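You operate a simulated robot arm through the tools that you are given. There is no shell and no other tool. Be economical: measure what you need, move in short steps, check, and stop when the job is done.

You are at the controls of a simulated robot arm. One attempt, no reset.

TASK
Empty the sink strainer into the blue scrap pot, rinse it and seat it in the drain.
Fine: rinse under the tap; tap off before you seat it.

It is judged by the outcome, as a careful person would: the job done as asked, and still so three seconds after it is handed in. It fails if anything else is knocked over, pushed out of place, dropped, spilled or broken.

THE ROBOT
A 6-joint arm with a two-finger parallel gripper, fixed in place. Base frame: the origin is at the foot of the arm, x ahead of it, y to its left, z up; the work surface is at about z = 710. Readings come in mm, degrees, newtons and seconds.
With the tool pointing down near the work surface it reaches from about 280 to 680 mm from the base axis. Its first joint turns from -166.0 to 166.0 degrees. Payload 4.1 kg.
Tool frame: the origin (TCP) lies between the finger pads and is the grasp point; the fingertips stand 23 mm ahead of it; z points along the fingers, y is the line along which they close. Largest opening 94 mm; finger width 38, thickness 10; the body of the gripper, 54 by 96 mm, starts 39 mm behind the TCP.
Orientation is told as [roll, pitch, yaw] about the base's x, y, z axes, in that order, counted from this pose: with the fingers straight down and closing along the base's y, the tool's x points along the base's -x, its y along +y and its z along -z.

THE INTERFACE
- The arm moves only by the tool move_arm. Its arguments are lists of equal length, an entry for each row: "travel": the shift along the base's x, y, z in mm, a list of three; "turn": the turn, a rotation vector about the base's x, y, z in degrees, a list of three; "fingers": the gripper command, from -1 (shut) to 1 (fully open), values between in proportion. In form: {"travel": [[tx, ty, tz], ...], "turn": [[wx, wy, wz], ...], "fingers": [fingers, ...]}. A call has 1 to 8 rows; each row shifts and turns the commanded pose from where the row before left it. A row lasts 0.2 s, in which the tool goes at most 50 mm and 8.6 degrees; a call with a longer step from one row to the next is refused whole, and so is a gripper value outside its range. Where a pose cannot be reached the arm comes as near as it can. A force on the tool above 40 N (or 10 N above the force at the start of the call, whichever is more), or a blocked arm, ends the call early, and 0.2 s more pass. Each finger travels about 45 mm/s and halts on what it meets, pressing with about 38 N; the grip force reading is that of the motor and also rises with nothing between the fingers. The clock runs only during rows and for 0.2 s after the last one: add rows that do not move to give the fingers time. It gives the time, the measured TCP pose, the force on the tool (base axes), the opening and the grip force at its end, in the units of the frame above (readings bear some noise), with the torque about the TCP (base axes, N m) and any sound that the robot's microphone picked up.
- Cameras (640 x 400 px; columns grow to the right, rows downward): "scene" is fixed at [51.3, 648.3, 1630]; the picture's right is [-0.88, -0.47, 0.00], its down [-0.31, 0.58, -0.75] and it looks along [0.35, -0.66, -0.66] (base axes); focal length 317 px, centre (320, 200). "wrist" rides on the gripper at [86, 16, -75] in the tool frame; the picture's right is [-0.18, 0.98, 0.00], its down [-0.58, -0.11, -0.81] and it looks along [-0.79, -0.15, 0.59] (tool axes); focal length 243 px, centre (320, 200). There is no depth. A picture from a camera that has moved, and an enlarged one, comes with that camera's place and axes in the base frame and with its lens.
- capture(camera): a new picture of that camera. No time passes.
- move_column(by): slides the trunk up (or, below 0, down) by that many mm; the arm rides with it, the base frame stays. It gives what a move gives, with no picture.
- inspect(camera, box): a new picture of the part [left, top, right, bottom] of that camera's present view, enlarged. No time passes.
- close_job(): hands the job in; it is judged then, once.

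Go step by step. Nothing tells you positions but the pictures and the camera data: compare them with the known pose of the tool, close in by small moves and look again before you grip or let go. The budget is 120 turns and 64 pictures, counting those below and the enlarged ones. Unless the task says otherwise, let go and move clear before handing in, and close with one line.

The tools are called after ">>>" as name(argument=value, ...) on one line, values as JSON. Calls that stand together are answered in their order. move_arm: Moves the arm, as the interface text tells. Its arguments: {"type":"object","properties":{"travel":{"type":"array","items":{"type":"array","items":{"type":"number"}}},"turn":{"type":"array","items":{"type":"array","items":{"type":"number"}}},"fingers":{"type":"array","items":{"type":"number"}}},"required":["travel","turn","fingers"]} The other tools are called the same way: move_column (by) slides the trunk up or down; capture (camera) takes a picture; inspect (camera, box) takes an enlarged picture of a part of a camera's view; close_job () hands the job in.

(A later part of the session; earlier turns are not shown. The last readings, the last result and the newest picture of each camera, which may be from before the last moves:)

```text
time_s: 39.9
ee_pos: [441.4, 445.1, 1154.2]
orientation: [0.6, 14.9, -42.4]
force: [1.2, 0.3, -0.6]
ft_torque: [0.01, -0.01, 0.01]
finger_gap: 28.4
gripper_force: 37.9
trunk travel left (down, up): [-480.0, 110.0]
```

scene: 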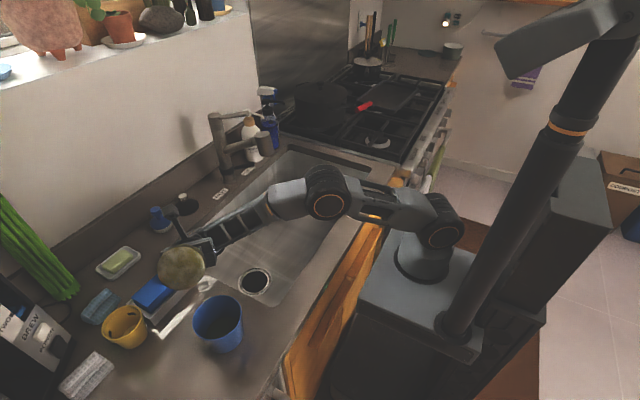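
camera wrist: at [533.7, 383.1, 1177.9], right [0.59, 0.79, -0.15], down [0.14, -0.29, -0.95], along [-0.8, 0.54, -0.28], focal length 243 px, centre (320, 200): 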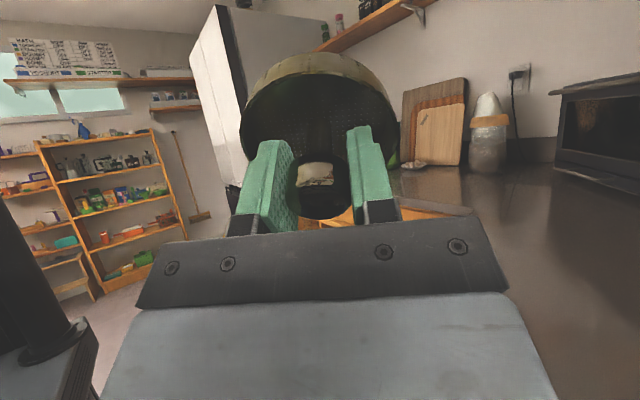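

>>> move_arm(travel=[[0, 0, 0], [0, 0, 0], [0, -10, 0], [0, -20, 0], [0, -20, 0], [0, -20, 0], [10, -20, 0], [10, -20, 0]], turn=[[-5.1, -5.5, 0], [-5.1, -5.5, 0], [0, 0, 8.4], [0, 0, 8.4], [0, 0, 8.4], [0, 0, 8.4], [0, 0, 8.4], [0, 0, 0]], fingers=[-1, -1, -1, -1, -1, -1, -1, -1])

>>> move_arm(travel=[[10, -30, 0], [10, -30, 0], [10, -30, 0], [10, -30, 0], [10, -30, 0], [10, -30, 0], [10, -20, 0], [0, 0, 0]], turn=[[0, 0, 0], [0, 0, 0], [0, 0, 0], [0, 0, 0], [0, 0, 0], [0, 0, 0], [0, 0, 0], [0, 0, 0]], fingers=[-1, -1, -1, -1, -1, -1, -1, -1])

>>> capture(camera="scene")

```text
time_s: 41.7
ee_pos: [461.5, 334.9, 1152.7]
orientation: [0.5, 0.0, -0.4]
force: [-0.3, -0.8, -0.6]
ft_torque: [-0.02, -0.03, -0.02]
finger_gap: 28.1
gripper_force: 38.5
trunk travel left (down, up): [-480.0, 110.0]
```

```text
time_s: 43.5
ee_pos: [533.3, 134.8, 1152.5]
orientation: [0.4, 0.1, -0.4]
force: [0.2, -0.9, 0.4]
ft_torque: [-0.01, 0.02, 0.01]
finger_gap: 28.6
gripper_force: 38.4
trunk travel left (down, up): [-480.0, 110.0]
```

```text
23 pictures are left
```

scene: 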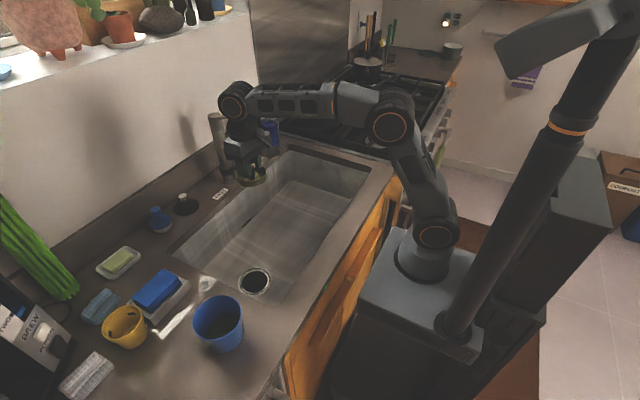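

Strainer level again. I shift to above the sink middle, lower with the trunk, then take a look at where the tap head is.

>>> move_arm(travel=[[12, -12, 0], [12, -12, 0], [12, -10, 0], [0, 0, 0]], turn=[[0, 0, 0], [0, 0, 0], [0, 0, 0], [0, 0, 0]], fingers=[-1, -1, -1, -1])

>>> move_column(by=-335)

>>> capture(camera="scene")

>>> capture(camera="wrist")

```text
time_s: 44.5
ee_pos: [568.0, 103.0, 1152.7]
orientation: [0.5, 0.1, -0.4]
force: [0.4, -0.1, -0.1]
ft_torque: [0.0, 0.01, 0.01]
finger_gap: 28.3
gripper_force: 38.7
trunk travel left (down, up): [-480.0, 110.0]
```

```text
time_s: 47.8
ee_pos: [568.2, 104.4, 818.0]
orientation: [0.4, 0.0, -0.4]
force: [-0.5, 0.1, -1.0]
ft_torque: [0.02, -0.01, -0.02]
finger_gap: 28.3
gripper_force: 38.3
trunk travel left (down, up): [-145.0, 445.0]
```

```text
22 pictures are left
```

scene: 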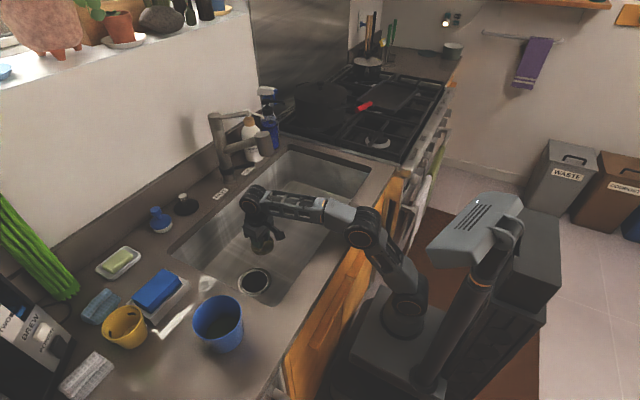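

```text
21 pictures are left
camera wrist: at [481.1, 120.3, 892.0], right [0.19, 0.98, 0.01], down [0.58, -0.12, 0.81], along [0.79, -0.15, -0.59], focal length 243 px, centre (320, 200)
```

wrist: 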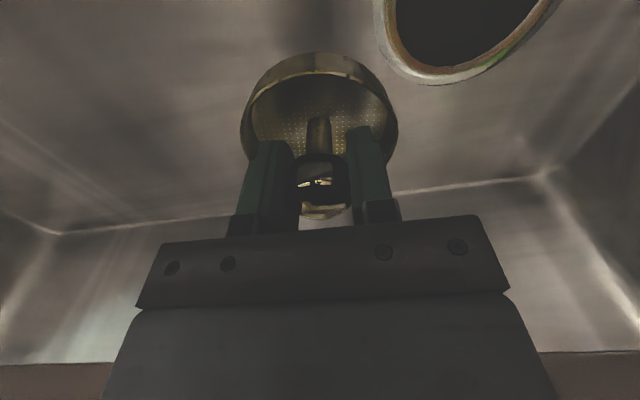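

>>> move_arm(travel=[[0, 0, -20], [0, 0, -18], [4, -20, 0], [6, -25, 0], [6, -25, 0], [6, -25, 0], [6, -25, 0], [5, -1, 0]], turn=[[0, 0, 0], [0, 0, 0], [0, 0, 0], [0, 0, 0], [0, 0, 0], [0, 0, 0], [0, 0, 0], [0, 0, 0]], fingers=[-1, -1, -1, -1, -1, -1, -1, -1])

>>> inspect(camera="scene", box=[190, 80, 390, 280])

```text
time_s: 49.6
ee_pos: [592.9, -17.1, 794.1]
orientation: [0.3, -1.1, -0.4]
force: [2.2, -0.3, -1.6]
ft_torque: [0.04, 0.15, 0.02]
finger_gap: 28.5
gripper_force: 38.4
trunk travel left (down, up): [-145.0, 445.0]
```

```text
2.00 times, centred on (290, 180) of scene
camera zoom: at [51.3, 648.3, 1630.0], right [-0.88, -0.47, 0.0], down [-0.31, 0.58, -0.75], along [0.35, -0.66, -0.66], focal length 635 px, centre (380, 240)
```

zoom: 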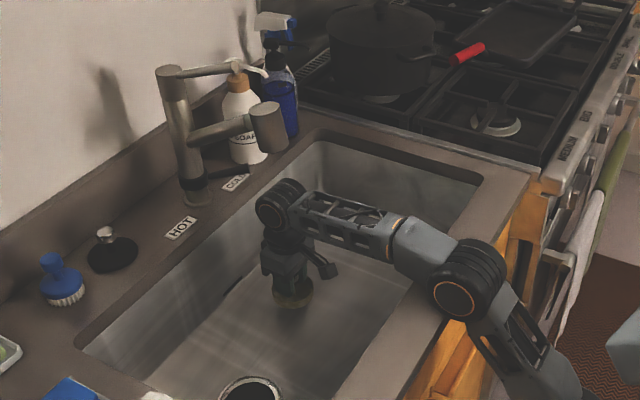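

The arm reads 14 mm higher than commanded, so something may be limiting it, perhaps the elbow at the counter edge. I check with a still row.

>>> move_arm(travel=[[0, 0, 0]], turn=[[0, 0, 0]], fingers=[-1])

>>> inspect(camera="scene", box=[290, 160, 400, 290])

```text
time_s: 50.0
ee_pos: [592.0, -17.7, 794.2]
orientation: [0.3, -1.3, -0.5]
force: [-0.4, -0.9, 0.2]
ft_torque: [0.0, 0.0, -0.01]
finger_gap: 28.4
gripper_force: 38.3
trunk travel left (down, up): [-145.0, 445.0]
```

```text
3.08 times, centred on (345, 225) of scene
camera zoom: at [51.3, 648.3, 1630.0], right [-0.88, -0.47, 0.0], down [-0.31, 0.58, -0.75], along [0.35, -0.66, -0.66], focal length 977 px, centre (243, 123)
```

zoom: 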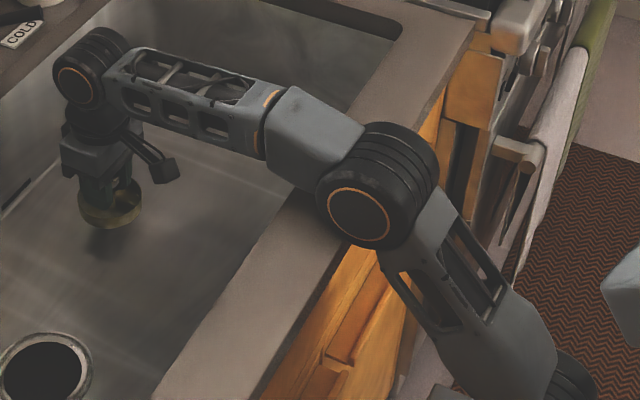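

The elbow is resting on the counter edge, so the trunk is too low. I back out from under the spout, raise the trunk and reach down with the arm instead.

>>> move_arm(travel=[[-4, 20, 0], [-6, 25, 0], [-6, 25, 0], [-6, 25, 0], [-6, 25, 0], [0, 0, 0]], turn=[[0, 0, 0], [0, 0, 0], [0, 0, 0], [0, 0, 0], [0, 0, 0], [0, 0, 0]], fingers=[-1, -1, -1, -1, -1, -1])

>>> move_column(by=160)

>>> move_arm(travel=[[0, 0, -20], [0, 0, -20], [0, 0, -20], [0, 0, -20], [0, 0, -20], [0, 0, -20], [0, 0, -20], [0, 0, -20]], turn=[[0, 0, 0], [0, 0, 0], [0, 0, 0], [0, 0, 0], [0, 0, 0], [0, 0, 0], [0, 0, 0], [0, 0, 0]], fingers=[-1, -1, -1, -1, -1, -1, -1, -1])

```text
time_s: 51.4
ee_pos: [573.2, 103.9, 779.0]
orientation: [0.5, 0.0, -0.5]
force: [0.4, 0.4, -0.2]
ft_torque: [0.0, 0.0, 0.02]
finger_gap: 28.2
gripper_force: 38.2
trunk travel left (down, up): [-145.0, 445.0]
```

```text
time_s: 53.2
ee_pos: [573.3, 102.0, 937.6]
orientation: [0.5, 0.0, -0.4]
force: [0.1, 0.6, -0.5]
ft_torque: [0.02, 0.06, 0.0]
finger_gap: 28.4
gripper_force: 38.0
trunk travel left (down, up): [-305.0, 285.0]
```

```text
time_s: 55.0
ee_pos: [572.9, 103.8, 777.4]
orientation: [0.4, 0.0, -0.5]
force: [-0.1, 0.4, -0.3]
ft_torque: [0.0, -0.01, 0.03]
finger_gap: 28.3
gripper_force: 38.2
trunk travel left (down, up): [-305.0, 285.0]
```

>>> move_arm(travel=[[4, -20, 0], [5, -25, 0], [5, -25, 0], [5, -25, 0], [5, -23, 0], [3, -3, 0], [0, 0, 0]], turn=[[0, 0, 0], [0, 0, 0], [0, 0, 0], [0, 0, 0], [0, 0, 0], [0, 0, 0], [0, 0, 0]], fingers=[-1, -1, -1, -1, -1, -1, -1])

>>> inspect(camera="scene", box=[190, 80, 390, 280])

```text
time_s: 56.6
ee_pos: [600.2, -18.6, 777.9]
orientation: [0.5, 0.0, -0.4]
force: [0.2, 0.1, 0.1]
ft_torque: [0.01, -0.01, 0.01]
finger_gap: 28.1
gripper_force: 38.2
trunk travel left (down, up): [-305.0, 285.0]
```

```text
2.00 times, centred on (290, 180) of scene
camera zoom: at [51.3, 648.3, 1630.0], right [-0.88, -0.47, 0.0], down [-0.31, 0.58, -0.75], along [0.35, -0.66, -0.66], focal length 635 px, centre (380, 240)
```

zoom: 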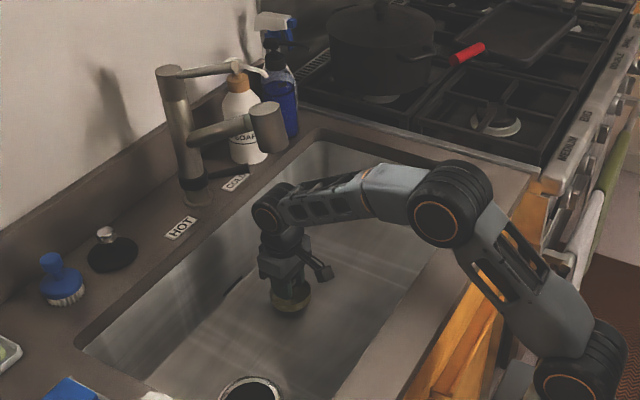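

Clear now, right beneath the outlet. I lower until the strainer touches the sink floor.

>>> move_arm(travel=[[0, 0, -8], [0, 0, -6], [0, 0, 0]], turn=[[0, 0, 0], [0, 0, 0], [0, 0, 0]], fingers=[-1, -1, -1])

>>> move_arm(travel=[[0, 0, -4], [0, 0, -4], [0, 0, 0]], turn=[[0, 0, 0], [0, 0, 0], [0, 0, 0]], fingers=[-1, -1, -1])

```text
time_s: 57.4
ee_pos: [601.0, -17.9, 764.2]
orientation: [0.4, 0.0, -0.4]
force: [0.2, 0.0, -0.9]
ft_torque: [0.03, 0.01, 0.0]
finger_gap: 28.0
gripper_force: 38.4
trunk travel left (down, up): [-305.0, 285.0]
```

```text
time_s: 58.2
ee_pos: [601.2, -17.4, 757.0]
orientation: [0.4, 0.1, -0.6]
force: [0.5, -0.8, -0.9]
ft_torque: [0.02, 0.02, 0.04]
finger_gap: 28.1
gripper_force: 38.3
trunk travel left (down, up): [-305.0, 285.0]
```

>>> move_arm(travel=[[0, 0, -3], [0, 0, -3], [0, 0, -3], [0, 0, 0]], turn=[[0, 0, 0], [0, 0, 0], [0, 0, 0], [0, 0, 0]], fingers=[-1, -1, -1, -1])

>>> inspect(camera="scene", box=[250, 170, 330, 250])

```text
time_s: 59.2
ee_pos: [600.6, -17.7, 750.1]
orientation: [0.3, -0.5, -0.4]
force: [-2.0, 0.7, 28.9]
ft_torque: [-0.23, -0.37, 0.18]
finger_gap: 28.3
gripper_force: 38.1
trunk travel left (down, up): [-305.0, 285.0]
```

```text
5.00 times, centred on (290, 210) of scene
camera zoom: at [51.3, 648.3, 1630.0], right [-0.88, -0.47, 0.0], down [-0.31, 0.58, -0.75], along [0.35, -0.66, -0.66], focal length 1587 px, centre (470, 150)
```

zoom: 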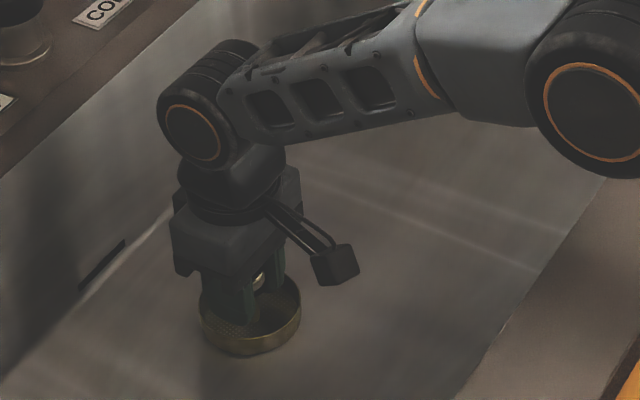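

The strainer is resting on the sink floor under the outlet. I ease off, open just enough, and rise slightly before backing out.

>>> move_arm(travel=[[0, 0, 2], [0, 0, 0], [0, 0, 0], [0, 0, 0], [0, 0, 12], [0, 0, 18], [0, 0, 20], [0, 0, 0]], turn=[[0, 0, 0], [0, 0, 0], [0, 0, 0], [0, 0, 0], [0, 0, 0], [0, 0, 0], [0, 0, 0], [0, 0, 0]], fingers=[-1, -0.12, -0.12, -0.12, -0.12, -0.12, -0.12, -0.12])

>>> capture(camera="wrist")

```text
time_s: 61.0
ee_pos: [601.2, -17.5, 801.7]
orientation: [0.4, -0.1, -0.3]
force: [-0.2, -1.0, -0.3]
ft_torque: [0.02, -0.01, 0.03]
finger_gap: 33.9
gripper_force: 0.1
trunk travel left (down, up): [-305.0, 285.0]
```

```text
16 pictures are left
camera wrist: at [513.7, -1.5, 874.8], right [0.19, 0.98, 0.01], down [0.58, -0.12, 0.81], along [0.79, -0.15, -0.59], focal length 243 px, centre (320, 200)
```

wrist: 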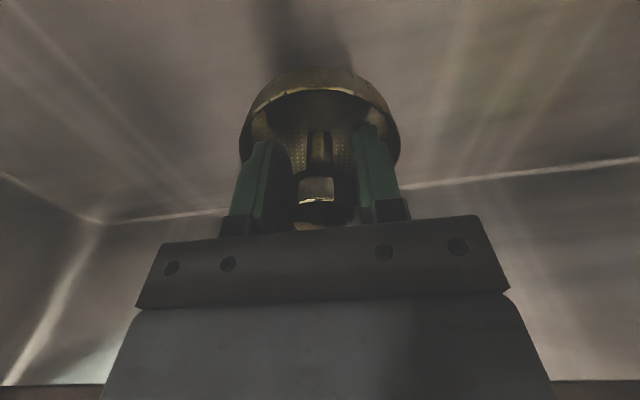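

The opening fingers wedged inside the cup and carried it up. I set it back down and use a narrower opening, between knob width and cup width.

>>> move_arm(travel=[[0, 0, -15], [0, 0, -15], [0, 0, -12], [0, 0, -5], [0, 0, -3], [0, 0, 0]], turn=[[0, 0, 0], [0, 0, 0], [0, 0, 0], [0, 0, 0], [0, 0, 0], [0, 0, 0]], fingers=[-0.12, -0.12, -0.12, -0.12, -0.12, -0.12])

>>> move_arm(travel=[[0, 0, 0], [0, 0, 0], [0, 0, 0], [0, 0, 2], [0, 0, 3], [0, 0, 5], [0, 0, 5], [0, 0, 0]], turn=[[0, 0, 0], [0, 0, 0], [0, 0, 0], [0, 0, 0], [0, 0, 0], [0, 0, 0], [0, 0, 0], [0, 0, 0]], fingers=[-0.335, -0.335, -0.335, -0.335, -0.335, -0.335, -0.335, -0.335])

>>> inspect(camera="scene", box=[250, 170, 330, 250])

```text
time_s: 62.4
ee_pos: [601.0, -17.4, 749.4]
orientation: [0.5, 0.1, -0.4]
force: [-0.5, -0.4, 0.1]
ft_torque: [-0.01, 0.03, -0.04]
finger_gap: 34.1
gripper_force: 0.0
trunk travel left (down, up): [-305.0, 285.0]
```

```text
time_s: 64.2
ee_pos: [598.2, -19.0, 764.7]
orientation: [0.4, 0.0, -0.4]
force: [0.1, 0.4, -0.5]
ft_torque: [0.01, 0.02, -0.02]
finger_gap: 31.3
gripper_force: 0.1
trunk travel left (down, up): [-305.0, 285.0]
```

```text
5.00 times, centred on (290, 210) of scene
camera zoom: at [51.3, 648.3, 1630.0], right [-0.88, -0.47, 0.0], down [-0.31, 0.58, -0.75], along [0.35, -0.66, -0.66], focal length 1587 px, centre (470, 150)
```

zoom: 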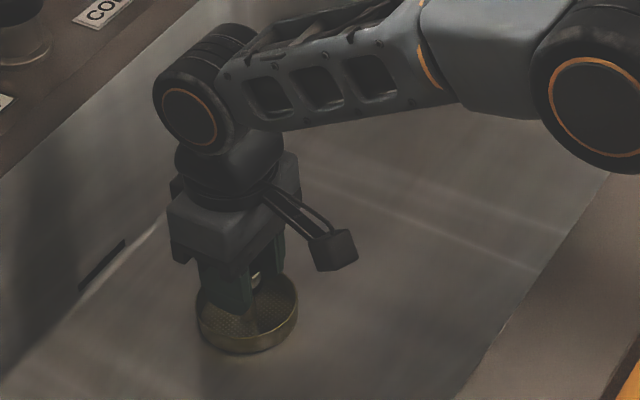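

The hand has risen and the strainer stayed down. I finish rising clear of the knob and check.

>>> move_arm(travel=[[0, 0, 10], [0, 0, 15], [0, 0, 15], [0, 0, 0]], turn=[[0, 0, 0], [0, 0, 0], [0, 0, 0], [0, 0, 0]], fingers=[-0.335, -0.335, -0.335, -0.335])

>>> capture(camera="wrist")

```text
time_s: 65.2
ee_pos: [599.4, -17.3, 805.8]
orientation: [0.4, 0.0, -0.4]
force: [0.3, 0.3, -1.0]
ft_torque: [-0.02, -0.03, 0.06]
finger_gap: 31.2
gripper_force: 0.0
trunk travel left (down, up): [-305.0, 285.0]
```

```text
14 pictures are left
camera wrist: at [512.8, -0.5, 879.5], right [0.19, 0.98, 0.01], down [0.58, -0.12, 0.81], along [0.79, -0.15, -0.59], focal length 243 px, centre (320, 200)
```

wrist: 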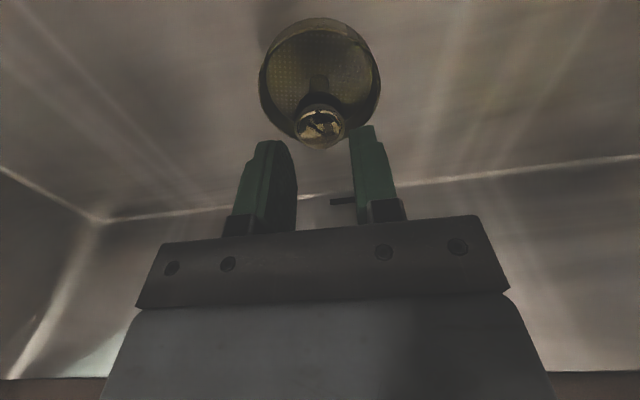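

The strainer is free-standing under the outlet. Now I back out sideways and rise to the tap lever.

>>> move_arm(travel=[[-10, 30, 0], [-10, 40, 0], [-10, 40, 0], [-10, 40, 0], [0, 0, 0]], turn=[[0, 0, 0], [0, 0, 0], [0, 0, 0], [0, 0, 0], [0, 0, 0]], fingers=[-0.335, -0.335, -0.335, -0.335, -0.335])

>>> move_column(by=285)

>>> move_arm(travel=[[0, 0, 45], [0, 0, 45], [0, 0, 45], [0, 0, 45], [10, 0, 0], [0, 0, 0]], turn=[[0, 0, 0], [0, 0, 0], [0, 0, 0], [0, 0, 0], [0, 0, 0], [0, 0, 0]], fingers=[0.2, 0.2, 0.2, 0.2, 0.2, 0.2])

>>> capture(camera="wrist")

```text
time_s: 66.4
ee_pos: [561.1, 131.2, 801.8]
orientation: [0.5, 0.0, -0.3]
force: [-0.4, 0.4, 0.9]
ft_torque: [-0.04, 0.0, 0.01]
finger_gap: 31.1
gripper_force: 0.0
trunk travel left (down, up): [-305.0, 285.0]
```

```text
time_s: 69.3
ee_pos: [561.4, 131.5, 1086.7]
orientation: [0.3, 0.1, -0.5]
force: [-0.8, -0.2, 0.2]
ft_torque: [0.0, -0.01, 0.02]
finger_gap: 31.2
gripper_force: 0.1
trunk travel left (down, up): [-590.0, 0.0]
```

```text
time_s: 70.7
ee_pos: [571.2, 132.2, 1268.4]
orientation: [0.3, 0.0, -0.5]
force: [0.0, 0.5, -0.5]
ft_torque: [0.0, 0.01, -0.01]
finger_gap: 56.5
gripper_force: 0.1
trunk travel left (down, up): [-590.0, 0.0]
```

```text
13 pictures are left
camera wrist: at [485.1, 148.3, 1342.6], right [0.19, 0.98, 0.01], down [0.58, -0.12, 0.81], along [0.79, -0.15, -0.59], focal length 243 px, centre (320, 200)
```

wrist: 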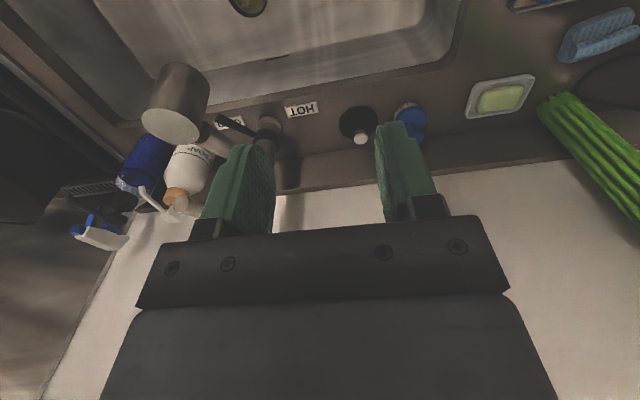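

>>> move_arm(travel=[[6, -40, 0], [6, -40, 0], [6, -40, 0], [6, -31, 0], [0, 0, 0]], turn=[[0, 0, 0], [0, 0, 0], [0, 0, 0], [0, 0, 0], [0, 0, 0]], fingers=[0.2, 0.2, 0.2, 0.2, 0.2])

>>> capture(camera="wrist")

```text
time_s: 71.9
ee_pos: [595.5, -20.1, 1266.6]
orientation: [0.4, 0.0, -0.3]
force: [-0.2, -0.2, 0.0]
ft_torque: [-0.03, 0.03, 0.01]
finger_gap: 56.6
gripper_force: 0.1
trunk travel left (down, up): [-590.0, 0.0]
```

```text
12 pictures are left
camera wrist: at [508.1, -3.5, 1341.0], right [0.19, 0.98, 0.01], down [0.58, -0.12, 0.81], along [0.79, -0.15, -0.59], focal length 243 px, centre (320, 200)
```

wrist: 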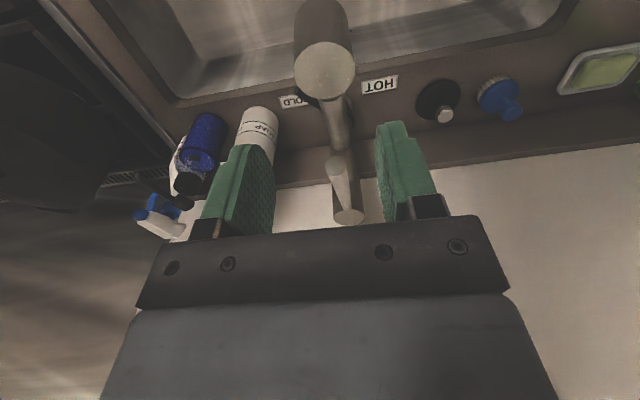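

The lever lies right between the fingers' lines, at about (665,-17,1197). I move over it, lower and pinch it gently.

>>> move_arm(travel=[[25, 1, 0], [25, 1, 0], [20, 0, 0], [0, 0, -25], [0, 0, -25], [0, 0, -18], [0, 0, 0]], turn=[[0, 0, 0], [0, 0, 0], [0, 0, 0], [0, 0, 0], [0, 0, 0], [0, 0, 0], [0, 0, 0]], fingers=[0.2, 0.2, 0.2, 0.2, 0.2, 0.2, 0.2])

>>> move_arm(travel=[[0, 0, 0], [0, 0, 0], [0, 0, 0], [0, 0, 0]], turn=[[0, 0, 0], [0, 0, 0], [0, 0, 0], [0, 0, 0]], fingers=[-1, -1, -1, -1])

>>> inspect(camera="scene", box=[180, 50, 320, 190])

```text
time_s: 73.5
ee_pos: [650.9, -17.3, 1192.1]
orientation: [0.4, 0.0, -0.3]
force: [-0.9, 0.0, 0.0]
ft_torque: [0.01, 0.01, -0.02]
finger_gap: 56.5
gripper_force: 0.1
out of reach, approached as far as the arm can: row 3
trunk travel left (down, up): [-590.0, 0.0]
```

```text
time_s: 74.5
ee_pos: [652.0, -17.2, 1193.0]
orientation: [0.5, 0.0, -0.4]
force: [-0.1, 1.8, -0.6]
ft_torque: [0.05, -0.01, 0.13]
finger_gap: 14.2
gripper_force: 45.4
trunk travel left (down, up): [-590.0, 0.0]
```

```text
2.86 times, centred on (250, 120) of scene
camera zoom: at [51.3, 648.3, 1630.0], right [-0.88, -0.47, 0.0], down [-0.31, 0.58, -0.75], along [0.35, -0.66, -0.66], focal length 907 px, centre (520, 429)
```

zoom: 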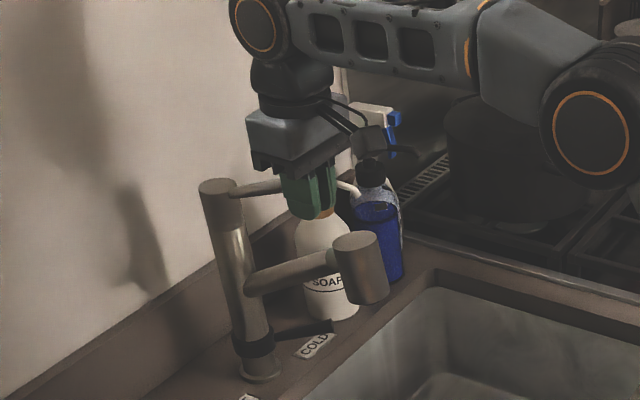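

The lever is pinched (14 mm rod). I try a small lift and read the force.

>>> move_arm(travel=[[0, 0, 3], [0, 0, 3], [0, 0, 0]], turn=[[0, 0, 0], [0, 0, 0], [0, 0, 0]], fingers=[-1, -1, -1])

```text
time_s: 75.3
ee_pos: [652.0, -16.0, 1196.7]
orientation: [0.4, 0.1, -0.4]
force: [4.1, 3.0, -12.6]
ft_torque: [0.02, 1.4, 0.16]
finger_gap: 14.0
gripper_force: 45.2
trunk travel left (down, up): [-590.0, 0.0]
```

>>> move_arm(travel=[[0, 0, -5], [0, 4, 0], [0, 4, 0], [0, 0, 0]], turn=[[0, 0, 0], [0, 0, 0], [0, 0, 0], [0, 0, 0]], fingers=[-1, -1, -1, -1])

```text
time_s: 76.3
ee_pos: [650.9, -16.2, 1193.8]
orientation: [0.5, -0.2, -0.5]
force: [10.4, -33.3, 7.7]
ft_torque: [0.43, -1.21, 0.07]
finger_gap: 13.9
gripper_force: 45.2
trunk travel left (down, up): [-590.0, 0.0]
```

Sideways toward +y is stiff, while lifting was softer. I return to centre and lift further.

>>> move_arm(travel=[[0, -4, 0], [0, -4, 0], [0, 0, 0]], turn=[[0, 0, 0], [0, 0, 0], [0, 0, 0]], fingers=[-1, -1, -1])

>>> move_arm(travel=[[0, 0, 4], [0, 0, 4], [0, 0, 4], [0, 0, 0]], turn=[[0, 0, 0], [0, 0, 0], [0, 0, 0], [0, 0, 0]], fingers=[-1, -1, -1, -1])

```text
time_s: 77.1
ee_pos: [650.6, -16.5, 1192.6]
orientation: [0.6, -0.1, -0.4]
force: [8.1, -9.0, 6.9]
ft_torque: [0.16, -0.89, 0.07]
finger_gap: 14.0
gripper_force: 45.3
trunk travel left (down, up): [-590.0, 0.0]
```

```text
time_s: 78.1
ee_pos: [651.9, -16.2, 1202.3]
orientation: [0.5, 0.2, -0.5]
force: [13.1, 0.1, -15.0]
ft_torque: [0.07, 1.41, 0.09]
finger_gap: 14.1
gripper_force: 45.1
trunk travel left (down, up): [-590.0, 0.0]
```

>>> move_arm(travel=[[1, 0, 4], [1, 0, 4], [2, 0, 4], [2, 0, 4], [0, 0, 0]], turn=[[0, 0, 0], [0, 0, 0], [0, 0, 0], [0, 0, 0], [0, 0, 0]], fingers=[-1, -1, -1, -1, -1])

>>> inspect(camera="scene", box=[190, 70, 330, 230])

```text
time_s: 79.3
ee_pos: [658.7, -17.2, 1220.7]
orientation: [0.4, 0.2, -0.4]
force: [10.5, 1.7, -15.8]
ft_torque: [0.03, 1.37, 0.05]
finger_gap: 14.0
gripper_force: 44.8
trunk travel left (down, up): [-590.0, 0.0]
```

```text
2.50 times, centred on (260, 150) of scene
camera zoom: at [51.3, 648.3, 1630.0], right [-0.88, -0.47, 0.0], down [-0.31, 0.58, -0.75], along [0.35, -0.66, -0.66], focal length 794 px, centre (470, 325)
```

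zoom: 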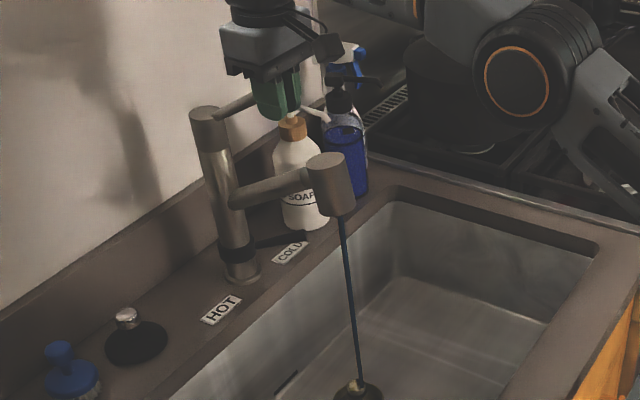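

Water is running, lifted lever = on, and the stream lands in the strainer. I hold for several seconds.

>>> move_arm(travel=[[1, 0, 3], [0, 0, 0], [0, 0, 0], [0, 0, 0], [0, 0, 0], [0, 0, 0], [0, 0, 0], [0, 0, 0]], turn=[[0, 0, 0], [0, 0, 0], [0, 0, 0], [0, 0, 0], [0, 0, 0], [0, 0, 0], [0, 0, 0], [0, 0, 0]], fingers=[-1, -1, -1, -1, -1, -1, -1, -1])

>>> move_arm(travel=[[0, 0, 0], [0, 0, 0], [0, 0, 0], [0, 0, 0], [0, 0, 0], [0, 0, 0], [0, 0, 0], [0, 0, 0]], turn=[[0, 0, 0], [0, 0, 0], [0, 0, 0], [0, 0, 0], [0, 0, 0], [0, 0, 0], [0, 0, 0], [0, 0, 0]], fingers=[-1, -1, -1, -1, -1, -1, -1, -1])

>>> move_arm(travel=[[0, 0, 0], [0, 0, 0], [0, 0, 0], [0, 0, 0], [0, 0, 0], [0, 0, 0], [0, 0, 0], [0, 0, 0]], turn=[[0, 0, 0], [0, 0, 0], [0, 0, 0], [0, 0, 0], [0, 0, 0], [0, 0, 0], [0, 0, 0], [0, 0, 0]], fingers=[-1, -1, -1, -1, -1, -1, -1, -1])

>>> inspect(camera="scene", box=[220, 150, 320, 270])

```text
time_s: 81.1
ee_pos: [660.4, -16.9, 1223.2]
orientation: [0.5, 0.1, -0.5]
force: [12.6, 4.1, -14.3]
ft_torque: [0.03, 0.96, 0.08]
finger_gap: 14.0
gripper_force: 45.0
trunk travel left (down, up): [-590.0, 0.0]
```

```text
time_s: 82.9
ee_pos: [659.8, -17.2, 1222.4]
orientation: [0.5, 0.1, -0.4]
force: [16.0, 3.7, -9.7]
ft_torque: [0.03, 0.27, 0.06]
finger_gap: 14.0
gripper_force: 44.5
trunk travel left (down, up): [-590.0, 0.0]
```

```text
time_s: 84.7
ee_pos: [660.4, -15.6, 1221.8]
orientation: [0.3, 0.1, -0.4]
force: [18.2, 3.4, -8.1]
ft_torque: [0.04, -0.21, 0.09]
finger_gap: 14.0
gripper_force: 45.1
trunk travel left (down, up): [-590.0, 0.0]
```

```text
3.33 times, centred on (270, 210) of scene
camera zoom: at [51.3, 648.3, 1630.0], right [-0.88, -0.47, 0.0], down [-0.31, 0.58, -0.75], along [0.35, -0.66, -0.66], focal length 1058 px, centre (487, 167)
```

zoom: 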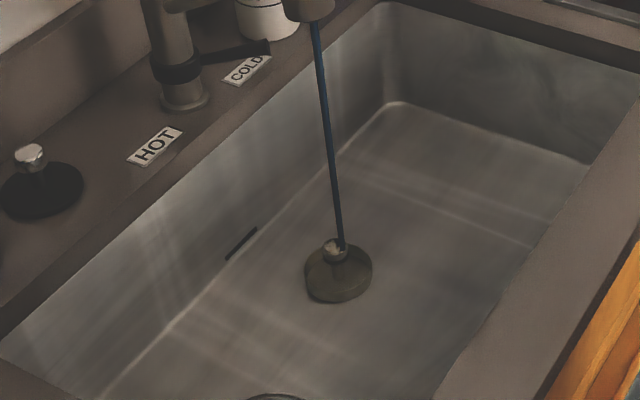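

The stream lands inside the strainer. A few more seconds, then I push the lever back down.

>>> move_arm(travel=[[0, 0, 0], [0, 0, 0], [0, 0, 0], [0, 0, 0], [0, 0, 0], [0, 0, 0], [0, 0, 0], [0, 0, 0]], turn=[[0, 0, 0], [0, 0, 0], [0, 0, 0], [0, 0, 0], [0, 0, 0], [0, 0, 0], [0, 0, 0], [0, 0, 0]], fingers=[-1, -1, -1, -1, -1, -1, -1, -1])

>>> move_arm(travel=[[0, 0, 0], [0, 0, 0], [0, 0, 0], [0, 0, 0], [0, 0, 0], [0, 0, 0], [0, 0, 0], [0, 0, 0]], turn=[[0, 0, 0], [0, 0, 0], [0, 0, 0], [0, 0, 0], [0, 0, 0], [0, 0, 0], [0, 0, 0], [0, 0, 0]], fingers=[-1, -1, -1, -1, -1, -1, -1, -1])

>>> move_arm(travel=[[-2, 0, -5], [-2, 0, -5], [-1, 0, -5], [-1, 0, -5], [-1, 0, -5], [0, 0, -4], [0, 0, 0]], turn=[[0, 0, 0], [0, 0, 0], [0, 0, 0], [0, 0, 0], [0, 0, 0], [0, 0, 0], [0, 0, 0]], fingers=[-1, -1, -1, -1, -1, -1, -1])

>>> inspect(camera="scene", box=[190, 70, 330, 230])

```text
time_s: 86.5
ee_pos: [659.9, -16.7, 1223.0]
orientation: [0.4, 0.2, -0.4]
force: [17.5, 3.3, -6.9]
ft_torque: [0.02, -0.27, 0.12]
finger_gap: 14.0
gripper_force: 45.0
trunk travel left (down, up): [-590.0, 0.0]
```

```text
time_s: 88.3
ee_pos: [659.9, -17.8, 1221.7]
orientation: [0.5, 0.1, -0.4]
force: [15.6, 2.2, -7.8]
ft_torque: [0.0, -0.04, 0.09]
finger_gap: 13.9
gripper_force: 45.1
trunk travel left (down, up): [-590.0, 0.0]
```

```text
time_s: 89.9
ee_pos: [646.4, -16.6, 1197.0]
orientation: [0.4, -0.2, -0.4]
force: [-10.7, 2.8, 12.6]
ft_torque: [0.02, -1.39, 0.07]
finger_gap: 13.9
gripper_force: 45.1
trunk travel left (down, up): [-590.0, 0.0]
```

```text
2.50 times, centred on (260, 150) of scene
camera zoom: at [51.3, 648.3, 1630.0], right [-0.88, -0.47, 0.0], down [-0.31, 0.58, -0.75], along [0.35, -0.66, -0.66], focal length 794 px, centre (470, 325)
```

zoom: 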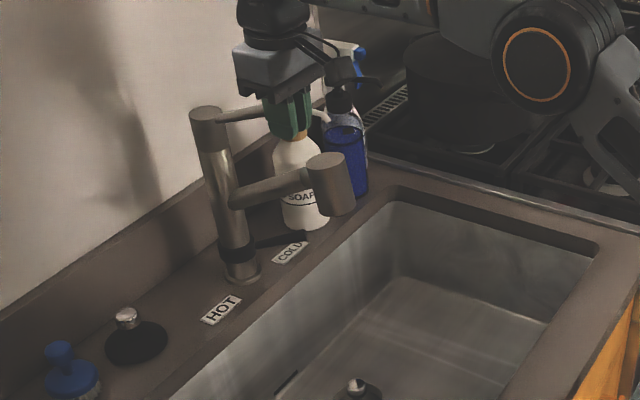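

The stream has stopped. I push a touch further to reach the fully closed position, then let go.

>>> move_arm(travel=[[0, 0, -3], [0, 0, -3], [0, 0, 0]], turn=[[0, 0, 0], [0, 0, 0], [0, 0, 0]], fingers=[-1, -1, -1])

```text
time_s: 90.7
ee_pos: [646.0, -16.5, 1192.9]
orientation: [0.4, -0.4, -0.5]
force: [-14.1, 2.7, 27.2]
ft_torque: [-0.03, -1.12, 0.14]
finger_gap: 13.8
gripper_force: 45.1
trunk travel left (down, up): [-590.0, 0.0]
```

Lever is firmly at its stop. Release, rise clear and retreat.

>>> move_arm(travel=[[0, 0, 0], [0, 0, 0], [0, 0, 0], [0, 0, 20], [0, 0, 30], [-10, 0, 25], [-30, 0, 0], [0, 0, 0]], turn=[[0, 0, 0], [0, 0, 0], [0, 0, 0], [0, 0, 0], [0, 0, 0], [0, 0, 0], [0, 0, 0], [0, 0, 0]], fingers=[0.1, 0.1, 0.1, 0.1, 0.1, 0.1, 0.1, 0.1])

>>> move_arm(travel=[[-10, 40, 0], [-10, 40, 0], [-10, 40, 0], [-10, 28, 0], [0, 0, -45], [0, 0, -45], [0, 0, -45], [0, 0, -45]], turn=[[0, 0, 0], [0, 0, 0], [0, 0, 0], [0, 0, 0], [0, 0, 0], [0, 0, 0], [0, 0, 0], [0, 0, 0]], fingers=[-0.25, -0.25, -0.25, -0.25, -0.25, -0.25, -0.25, -0.25])

>>> move_column(by=-285)

>>> capture(camera="scene")

```text
time_s: 92.5
ee_pos: [608.1, -17.8, 1262.6]
orientation: [0.4, 0.0, -0.5]
force: [0.2, 0.3, 0.9]
ft_torque: [-0.01, 0.03, 0.0]
finger_gap: 51.8
gripper_force: 0.0
trunk travel left (down, up): [-590.0, 0.0]
```

```text
time_s: 94.3
ee_pos: [570.2, 132.5, 1082.3]
orientation: [0.5, 0.0, -0.4]
force: [-0.6, -0.1, -1.0]
ft_torque: [0.0, 0.01, 0.01]
finger_gap: 35.5
gripper_force: 0.0
trunk travel left (down, up): [-590.0, 0.0]
```

```text
time_s: 97.2
ee_pos: [570.4, 132.5, 799.6]
orientation: [0.4, 0.1, -0.4]
force: [0.5, -0.6, 0.6]
ft_torque: [-0.03, 0.02, -0.01]
finger_gap: 35.2
gripper_force: 0.0
trunk travel left (down, up): [-305.0, 285.0]
```

```text
7 pictures are left
```

scene: 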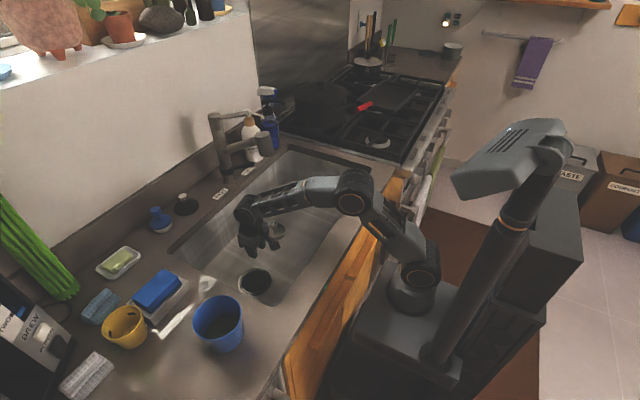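

Tap is off, strainer still standing. I return over it at clear height and check alignment.

>>> move_arm(travel=[[7, -37, 2], [7, -37, 2], [7, -37, 2], [8, -38, 0], [0, 0, 0]], turn=[[0, 0, 0], [0, 0, 0], [0, 0, 0], [0, 0, 0], [0, 0, 0]], fingers=[-0.25, -0.25, -0.25, -0.25, -0.25])

>>> inspect(camera="wrist", box=[220, 0, 420, 220])

```text
time_s: 98.4
ee_pos: [599.1, -15.8, 807.4]
orientation: [0.4, 0.0, -0.4]
force: [-1.5, 0.3, 0.5]
ft_torque: [-0.02, 0.0, 0.01]
finger_gap: 35.4
gripper_force: 0.0
trunk travel left (down, up): [-305.0, 285.0]
```

```text
1.82 times, centred on (320, 110) of wrist
camera zoom: at [511.9, 0.5, 882.0], right [0.19, 0.98, 0.01], down [0.58, -0.12, 0.81], along [0.79, -0.15, -0.59], focal length 441 px, centre (320, 364)
```

zoom: 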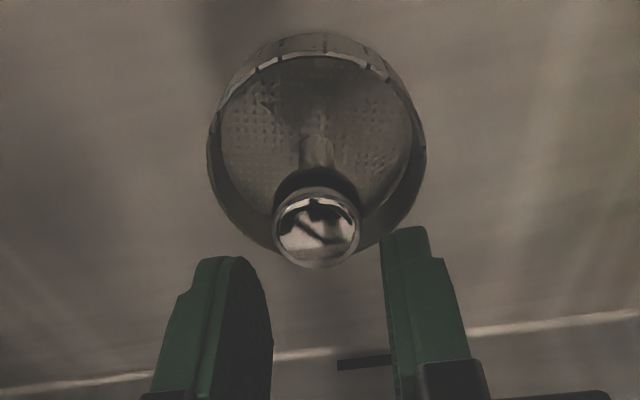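

It's bright and clean now, and aligned. I lower and grip the knob.

>>> move_arm(travel=[[-1, -1, -20], [0, 0, -18], [0, 0, -10], [0, 0, -5], [0, 0, 0]], turn=[[0, 0, 0], [0, 0, 0], [0, 0, 0], [0, 0, 0], [0, 0, 0]], fingers=[-0.28, -0.28, -0.28, -0.28, -0.28])

>>> move_arm(travel=[[0, 0, 0], [0, 0, 0], [0, 0, 0], [0, 0, 2], [0, 0, 3], [0, 0, 4], [0, 0, 6], [0, 0, 0]], turn=[[0, 0, 0], [0, 0, 0], [0, 0, 0], [0, 0, 0], [0, 0, 0], [0, 0, 0], [0, 0, 0], [0, 0, 0]], fingers=[-1, -1, -1, -1, -1, -1, -1, -1])

```text
time_s: 99.6
ee_pos: [597.1, -17.0, 754.0]
orientation: [0.3, -0.2, -0.4]
force: [-0.7, -1.5, 2.1]
ft_torque: [-0.1, 0.04, -0.03]
finger_gap: 33.9
gripper_force: 0.1
trunk travel left (down, up): [-305.0, 285.0]
```

```text
time_s: 101.4
ee_pos: [597.6, -16.3, 766.5]
orientation: [0.3, 0.0, -0.4]
force: [0.2, -1.3, 0.2]
ft_torque: [-0.02, 0.02, 0.02]
finger_gap: 28.0
gripper_force: 37.9
trunk travel left (down, up): [-305.0, 285.0]
```

The knob is gripped again. I lift a little and carry it level to the drain.

>>> move_arm(travel=[[0, 0, 10], [0, 0, 14], [-5, 20, 5], [-8, 30, 0], [-8, 32, 0], [-8, 32, 0], [-8, 32, 0], [0, 0, 0]], turn=[[0, 0, 0], [0, 0, 0], [0, 0, 0], [0, 0, 0], [0, 0, 0], [0, 0, 0], [0, 0, 0], [0, 0, 0]], fingers=[-1, -1, -1, -1, -1, -1, -1, -1])

>>> move_arm(travel=[[-8, 30, 0], [-7, 25, 0], [-4, 17, -10], [0, 0, -5], [0, 0, 0]], turn=[[0, 0, 0], [0, 0, 0], [0, 0, 0], [0, 0, 0], [0, 0, 0]], fingers=[-1, -1, -1, -1, -1])

>>> capture(camera="wrist")

>>> inspect(camera="scene", box=[230, 250, 280, 300])

```text
time_s: 103.2
ee_pos: [561.9, 128.1, 795.6]
orientation: [0.4, 0.0, -0.3]
force: [-0.6, 0.3, -1.1]
ft_torque: [0.0, 0.0, 0.01]
finger_gap: 28.1
gripper_force: 38.7
trunk travel left (down, up): [-305.0, 285.0]
```

```text
time_s: 104.4
ee_pos: [540.8, 201.4, 781.0]
orientation: [0.3, 0.0, -0.4]
force: [-0.2, 0.2, 0.1]
ft_torque: [0.01, 0.0, -0.03]
finger_gap: 27.8
gripper_force: 37.7
trunk travel left (down, up): [-305.0, 285.0]
```

```text
5 pictures are left
camera wrist: at [454.4, 218.2, 856.0], right [0.19, 0.98, 0.01], down [0.58, -0.12, 0.81], along [0.79, -0.15, -0.59], focal length 243 px, centre (320, 200)
```

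wrist: 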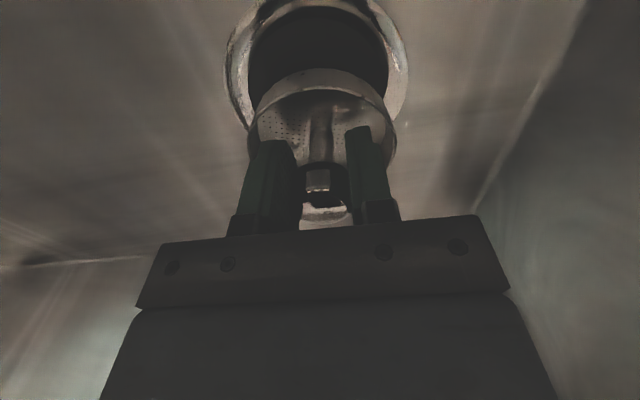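

```text
8.00 times, centred on (255, 275) of scene
camera zoom: at [51.3, 648.3, 1630.0], right [-0.88, -0.47, 0.0], down [-0.31, 0.58, -0.75], along [0.35, -0.66, -0.66], focal length 2540 px, centre (840, -400)
```

zoom: 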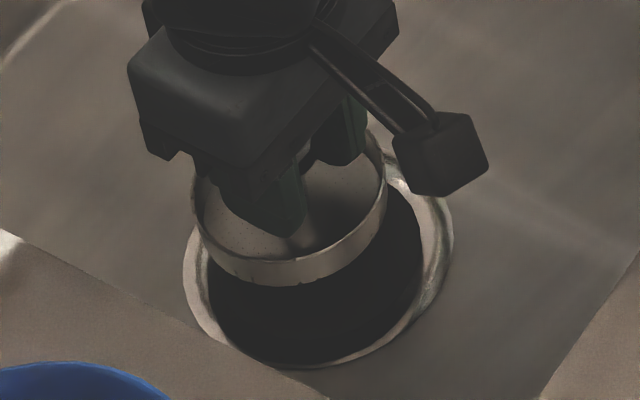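

Cup and drain appear aligned within a few millimetres, at around (538,201). I lower gently until contact.

>>> move_arm(travel=[[0, 0, -10], [0, 0, -8], [0, 0, -4], [0, 0, 0]], turn=[[0, 0, 0], [0, 0, 0], [0, 0, 0], [0, 0, 0]], fingers=[-1, -1, -1, -1])

>>> move_arm(travel=[[0, 0, -3], [0, 0, -3], [0, 0, 0]], turn=[[0, 0, 0], [0, 0, 0], [0, 0, 0]], fingers=[-1, -1, -1])

```text
time_s: 105.4
ee_pos: [541.1, 199.8, 760.7]
orientation: [0.3, 0.0, -0.3]
force: [-0.3, 0.1, -0.9]
ft_torque: [0.0, 0.01, -0.02]
finger_gap: 27.8
gripper_force: 37.8
trunk travel left (down, up): [-305.0, 285.0]
```

```text
time_s: 106.2
ee_pos: [540.9, 201.0, 753.5]
orientation: [0.3, 0.0, -0.4]
force: [-0.7, -0.3, 1.7]
ft_torque: [-0.07, 0.07, 0.01]
finger_gap: 27.9
gripper_force: 37.4
trunk travel left (down, up): [-305.0, 285.0]
```

>>> move_arm(travel=[[0, 0, -2], [0, 0, -2], [0, 0, 0]], turn=[[0, 0, 0], [0, 0, 0], [0, 0, 0]], fingers=[-1, -1, -1])

>>> inspect(camera="scene", box=[230, 250, 280, 300])

```text
time_s: 107.0
ee_pos: [542.2, 201.6, 752.0]
orientation: [0.6, -0.4, -0.4]
force: [-0.2, 3.1, 31.6]
ft_torque: [-0.28, 0.71, -0.03]
finger_gap: 28.0
gripper_force: 37.9
trunk travel left (down, up): [-305.0, 285.0]
```

```text
8.00 times, centred on (255, 275) of scene
camera zoom: at [51.3, 648.3, 1630.0], right [-0.88, -0.47, 0.0], down [-0.31, 0.58, -0.75], along [0.35, -0.66, -0.66], focal length 2540 px, centre (840, -400)
```

zoom: 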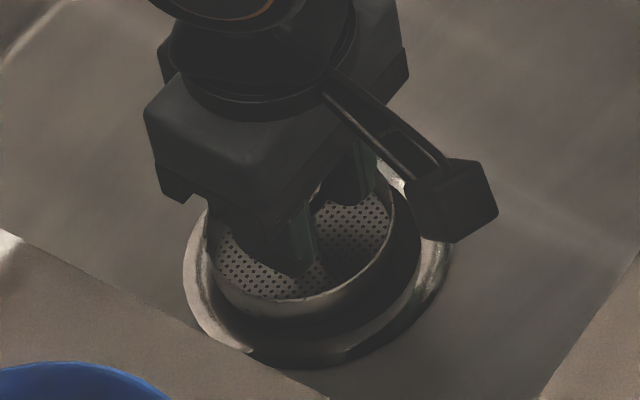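

Contact at 752, but the cup may be leaning on one side of the bowl. I ease off and shift a little while watching whether it drops in.

>>> move_arm(travel=[[0, 0, 2], [2, 0, 0], [2, 0, 0], [0, 0, 0]], turn=[[0, 0, 0], [0, 0, 0], [0, 0, 0], [0, 0, 0]], fingers=[-1, -1, -1, -1])

>>> move_arm(travel=[[-3, 0, 0], [-3, 0, 0], [-3, 0, 0], [0, 0, 0]], turn=[[0, 0, 0], [0, 0, 0], [0, 0, 0], [0, 0, 0]], fingers=[-1, -1, -1, -1])

```text
time_s: 108.0
ee_pos: [544.1, 200.1, 752.3]
orientation: [0.5, -0.1, -0.5]
force: [-8.8, 1.6, 24.6]
ft_torque: [-0.2, 0.31, -0.11]
finger_gap: 27.8
gripper_force: 38.7
trunk travel left (down, up): [-305.0, 285.0]
```

```text
time_s: 109.0
ee_pos: [537.1, 200.8, 751.0]
orientation: [0.5, -0.1, -0.3]
force: [7.8, -3.2, 21.9]
ft_torque: [-0.41, -0.23, 0.11]
finger_gap: 28.1
gripper_force: 37.9
trunk travel left (down, up): [-305.0, 285.0]
```

>>> move_arm(travel=[[-2, 0, 0], [-2, 0, 0], [0, 0, 0]], turn=[[0, 0, 0], [0, 0, 0], [0, 0, 0]], fingers=[-1, -1, -1])

>>> move_arm(travel=[[1.5, -2, 0], [1.5, -2, 0], [0, 0, 0]], turn=[[0, 0, 0], [0, 0, 0], [0, 0, 0]], fingers=[-1, -1, -1])

```text
time_s: 109.8
ee_pos: [532.3, 200.7, 751.3]
orientation: [0.5, -0.2, -0.4]
force: [7.1, -1.2, 23.7]
ft_torque: [-0.35, -0.2, 0.05]
finger_gap: 27.8
gripper_force: 38.3
trunk travel left (down, up): [-305.0, 285.0]
```

```text
time_s: 110.6
ee_pos: [534.6, 195.9, 752.6]
orientation: [0.4, 0.0, -0.5]
force: [-5.3, 8.7, 27.4]
ft_torque: [0.04, -0.33, 0.12]
finger_gap: 27.7
gripper_force: 37.9
trunk travel left (down, up): [-305.0, 285.0]
```

>>> move_arm(travel=[[1, 3, 0], [1, 3, 0], [0, 2, 0], [0, 0, 0]], turn=[[0, 0, 0], [0, 0, 0], [0, 0, 0], [0, 0, 0]], fingers=[-1, -1, -1, -1])

>>> move_arm(travel=[[0, 2, 0], [0, 2, 0], [0, 0, 0]], turn=[[0, 0, 0], [0, 0, 0], [0, 0, 0]], fingers=[-1, -1, -1])

```text
time_s: 111.6
ee_pos: [536.8, 204.0, 752.0]
orientation: [0.5, -0.1, -0.4]
force: [3.8, -9.3, 23.3]
ft_torque: [-0.79, 0.14, 0.13]
finger_gap: 28.0
gripper_force: 38.1
trunk travel left (down, up): [-305.0, 285.0]
```

```text
time_s: 112.4
ee_pos: [535.4, 206.6, 752.7]
orientation: [0.5, -0.1, -0.4]
force: [-0.5, -8.4, 23.4]
ft_torque: [-0.52, 0.17, -0.04]
finger_gap: 27.7
gripper_force: 38.4
trunk travel left (down, up): [-305.0, 285.0]
```

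The strainer slides on a flat seat at the same height it originally rested. By comparing pictures, centred means TCP ≈ (536,200); I move there and check.

>>> move_arm(travel=[[0.5, -2.5, 0], [0.5, -2.5, 0], [0, -2, 0], [0, 0, 0]], turn=[[0, 0, 0], [0, 0, 0], [0, 0, 0], [0, 0, 0]], fingers=[-1, -1, -1, -1])

>>> inspect(camera="scene", box=[230, 250, 280, 300])

```text
time_s: 113.4
ee_pos: [538.2, 200.9, 752.3]
orientation: [0.6, -0.1, -0.3]
force: [-1.1, 4.7, 18.2]
ft_torque: [-0.2, 0.27, -0.06]
finger_gap: 27.8
gripper_force: 38.8
trunk travel left (down, up): [-305.0, 285.0]
```

```text
8.00 times, centred on (255, 275) of scene
camera zoom: at [51.3, 648.3, 1630.0], right [-0.88, -0.47, 0.0], down [-0.31, 0.58, -0.75], along [0.35, -0.66, -0.66], focal length 2540 px, centre (840, -400)
```

zoom: 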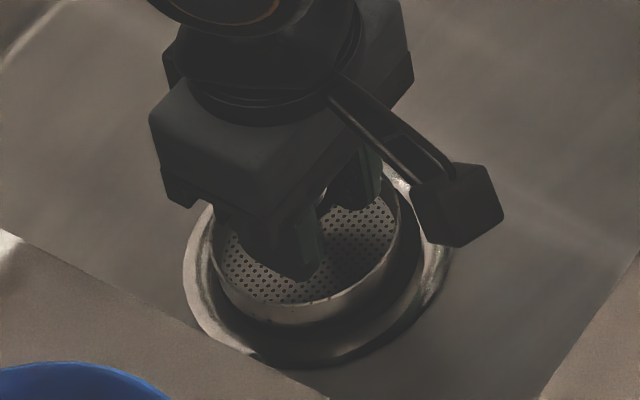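

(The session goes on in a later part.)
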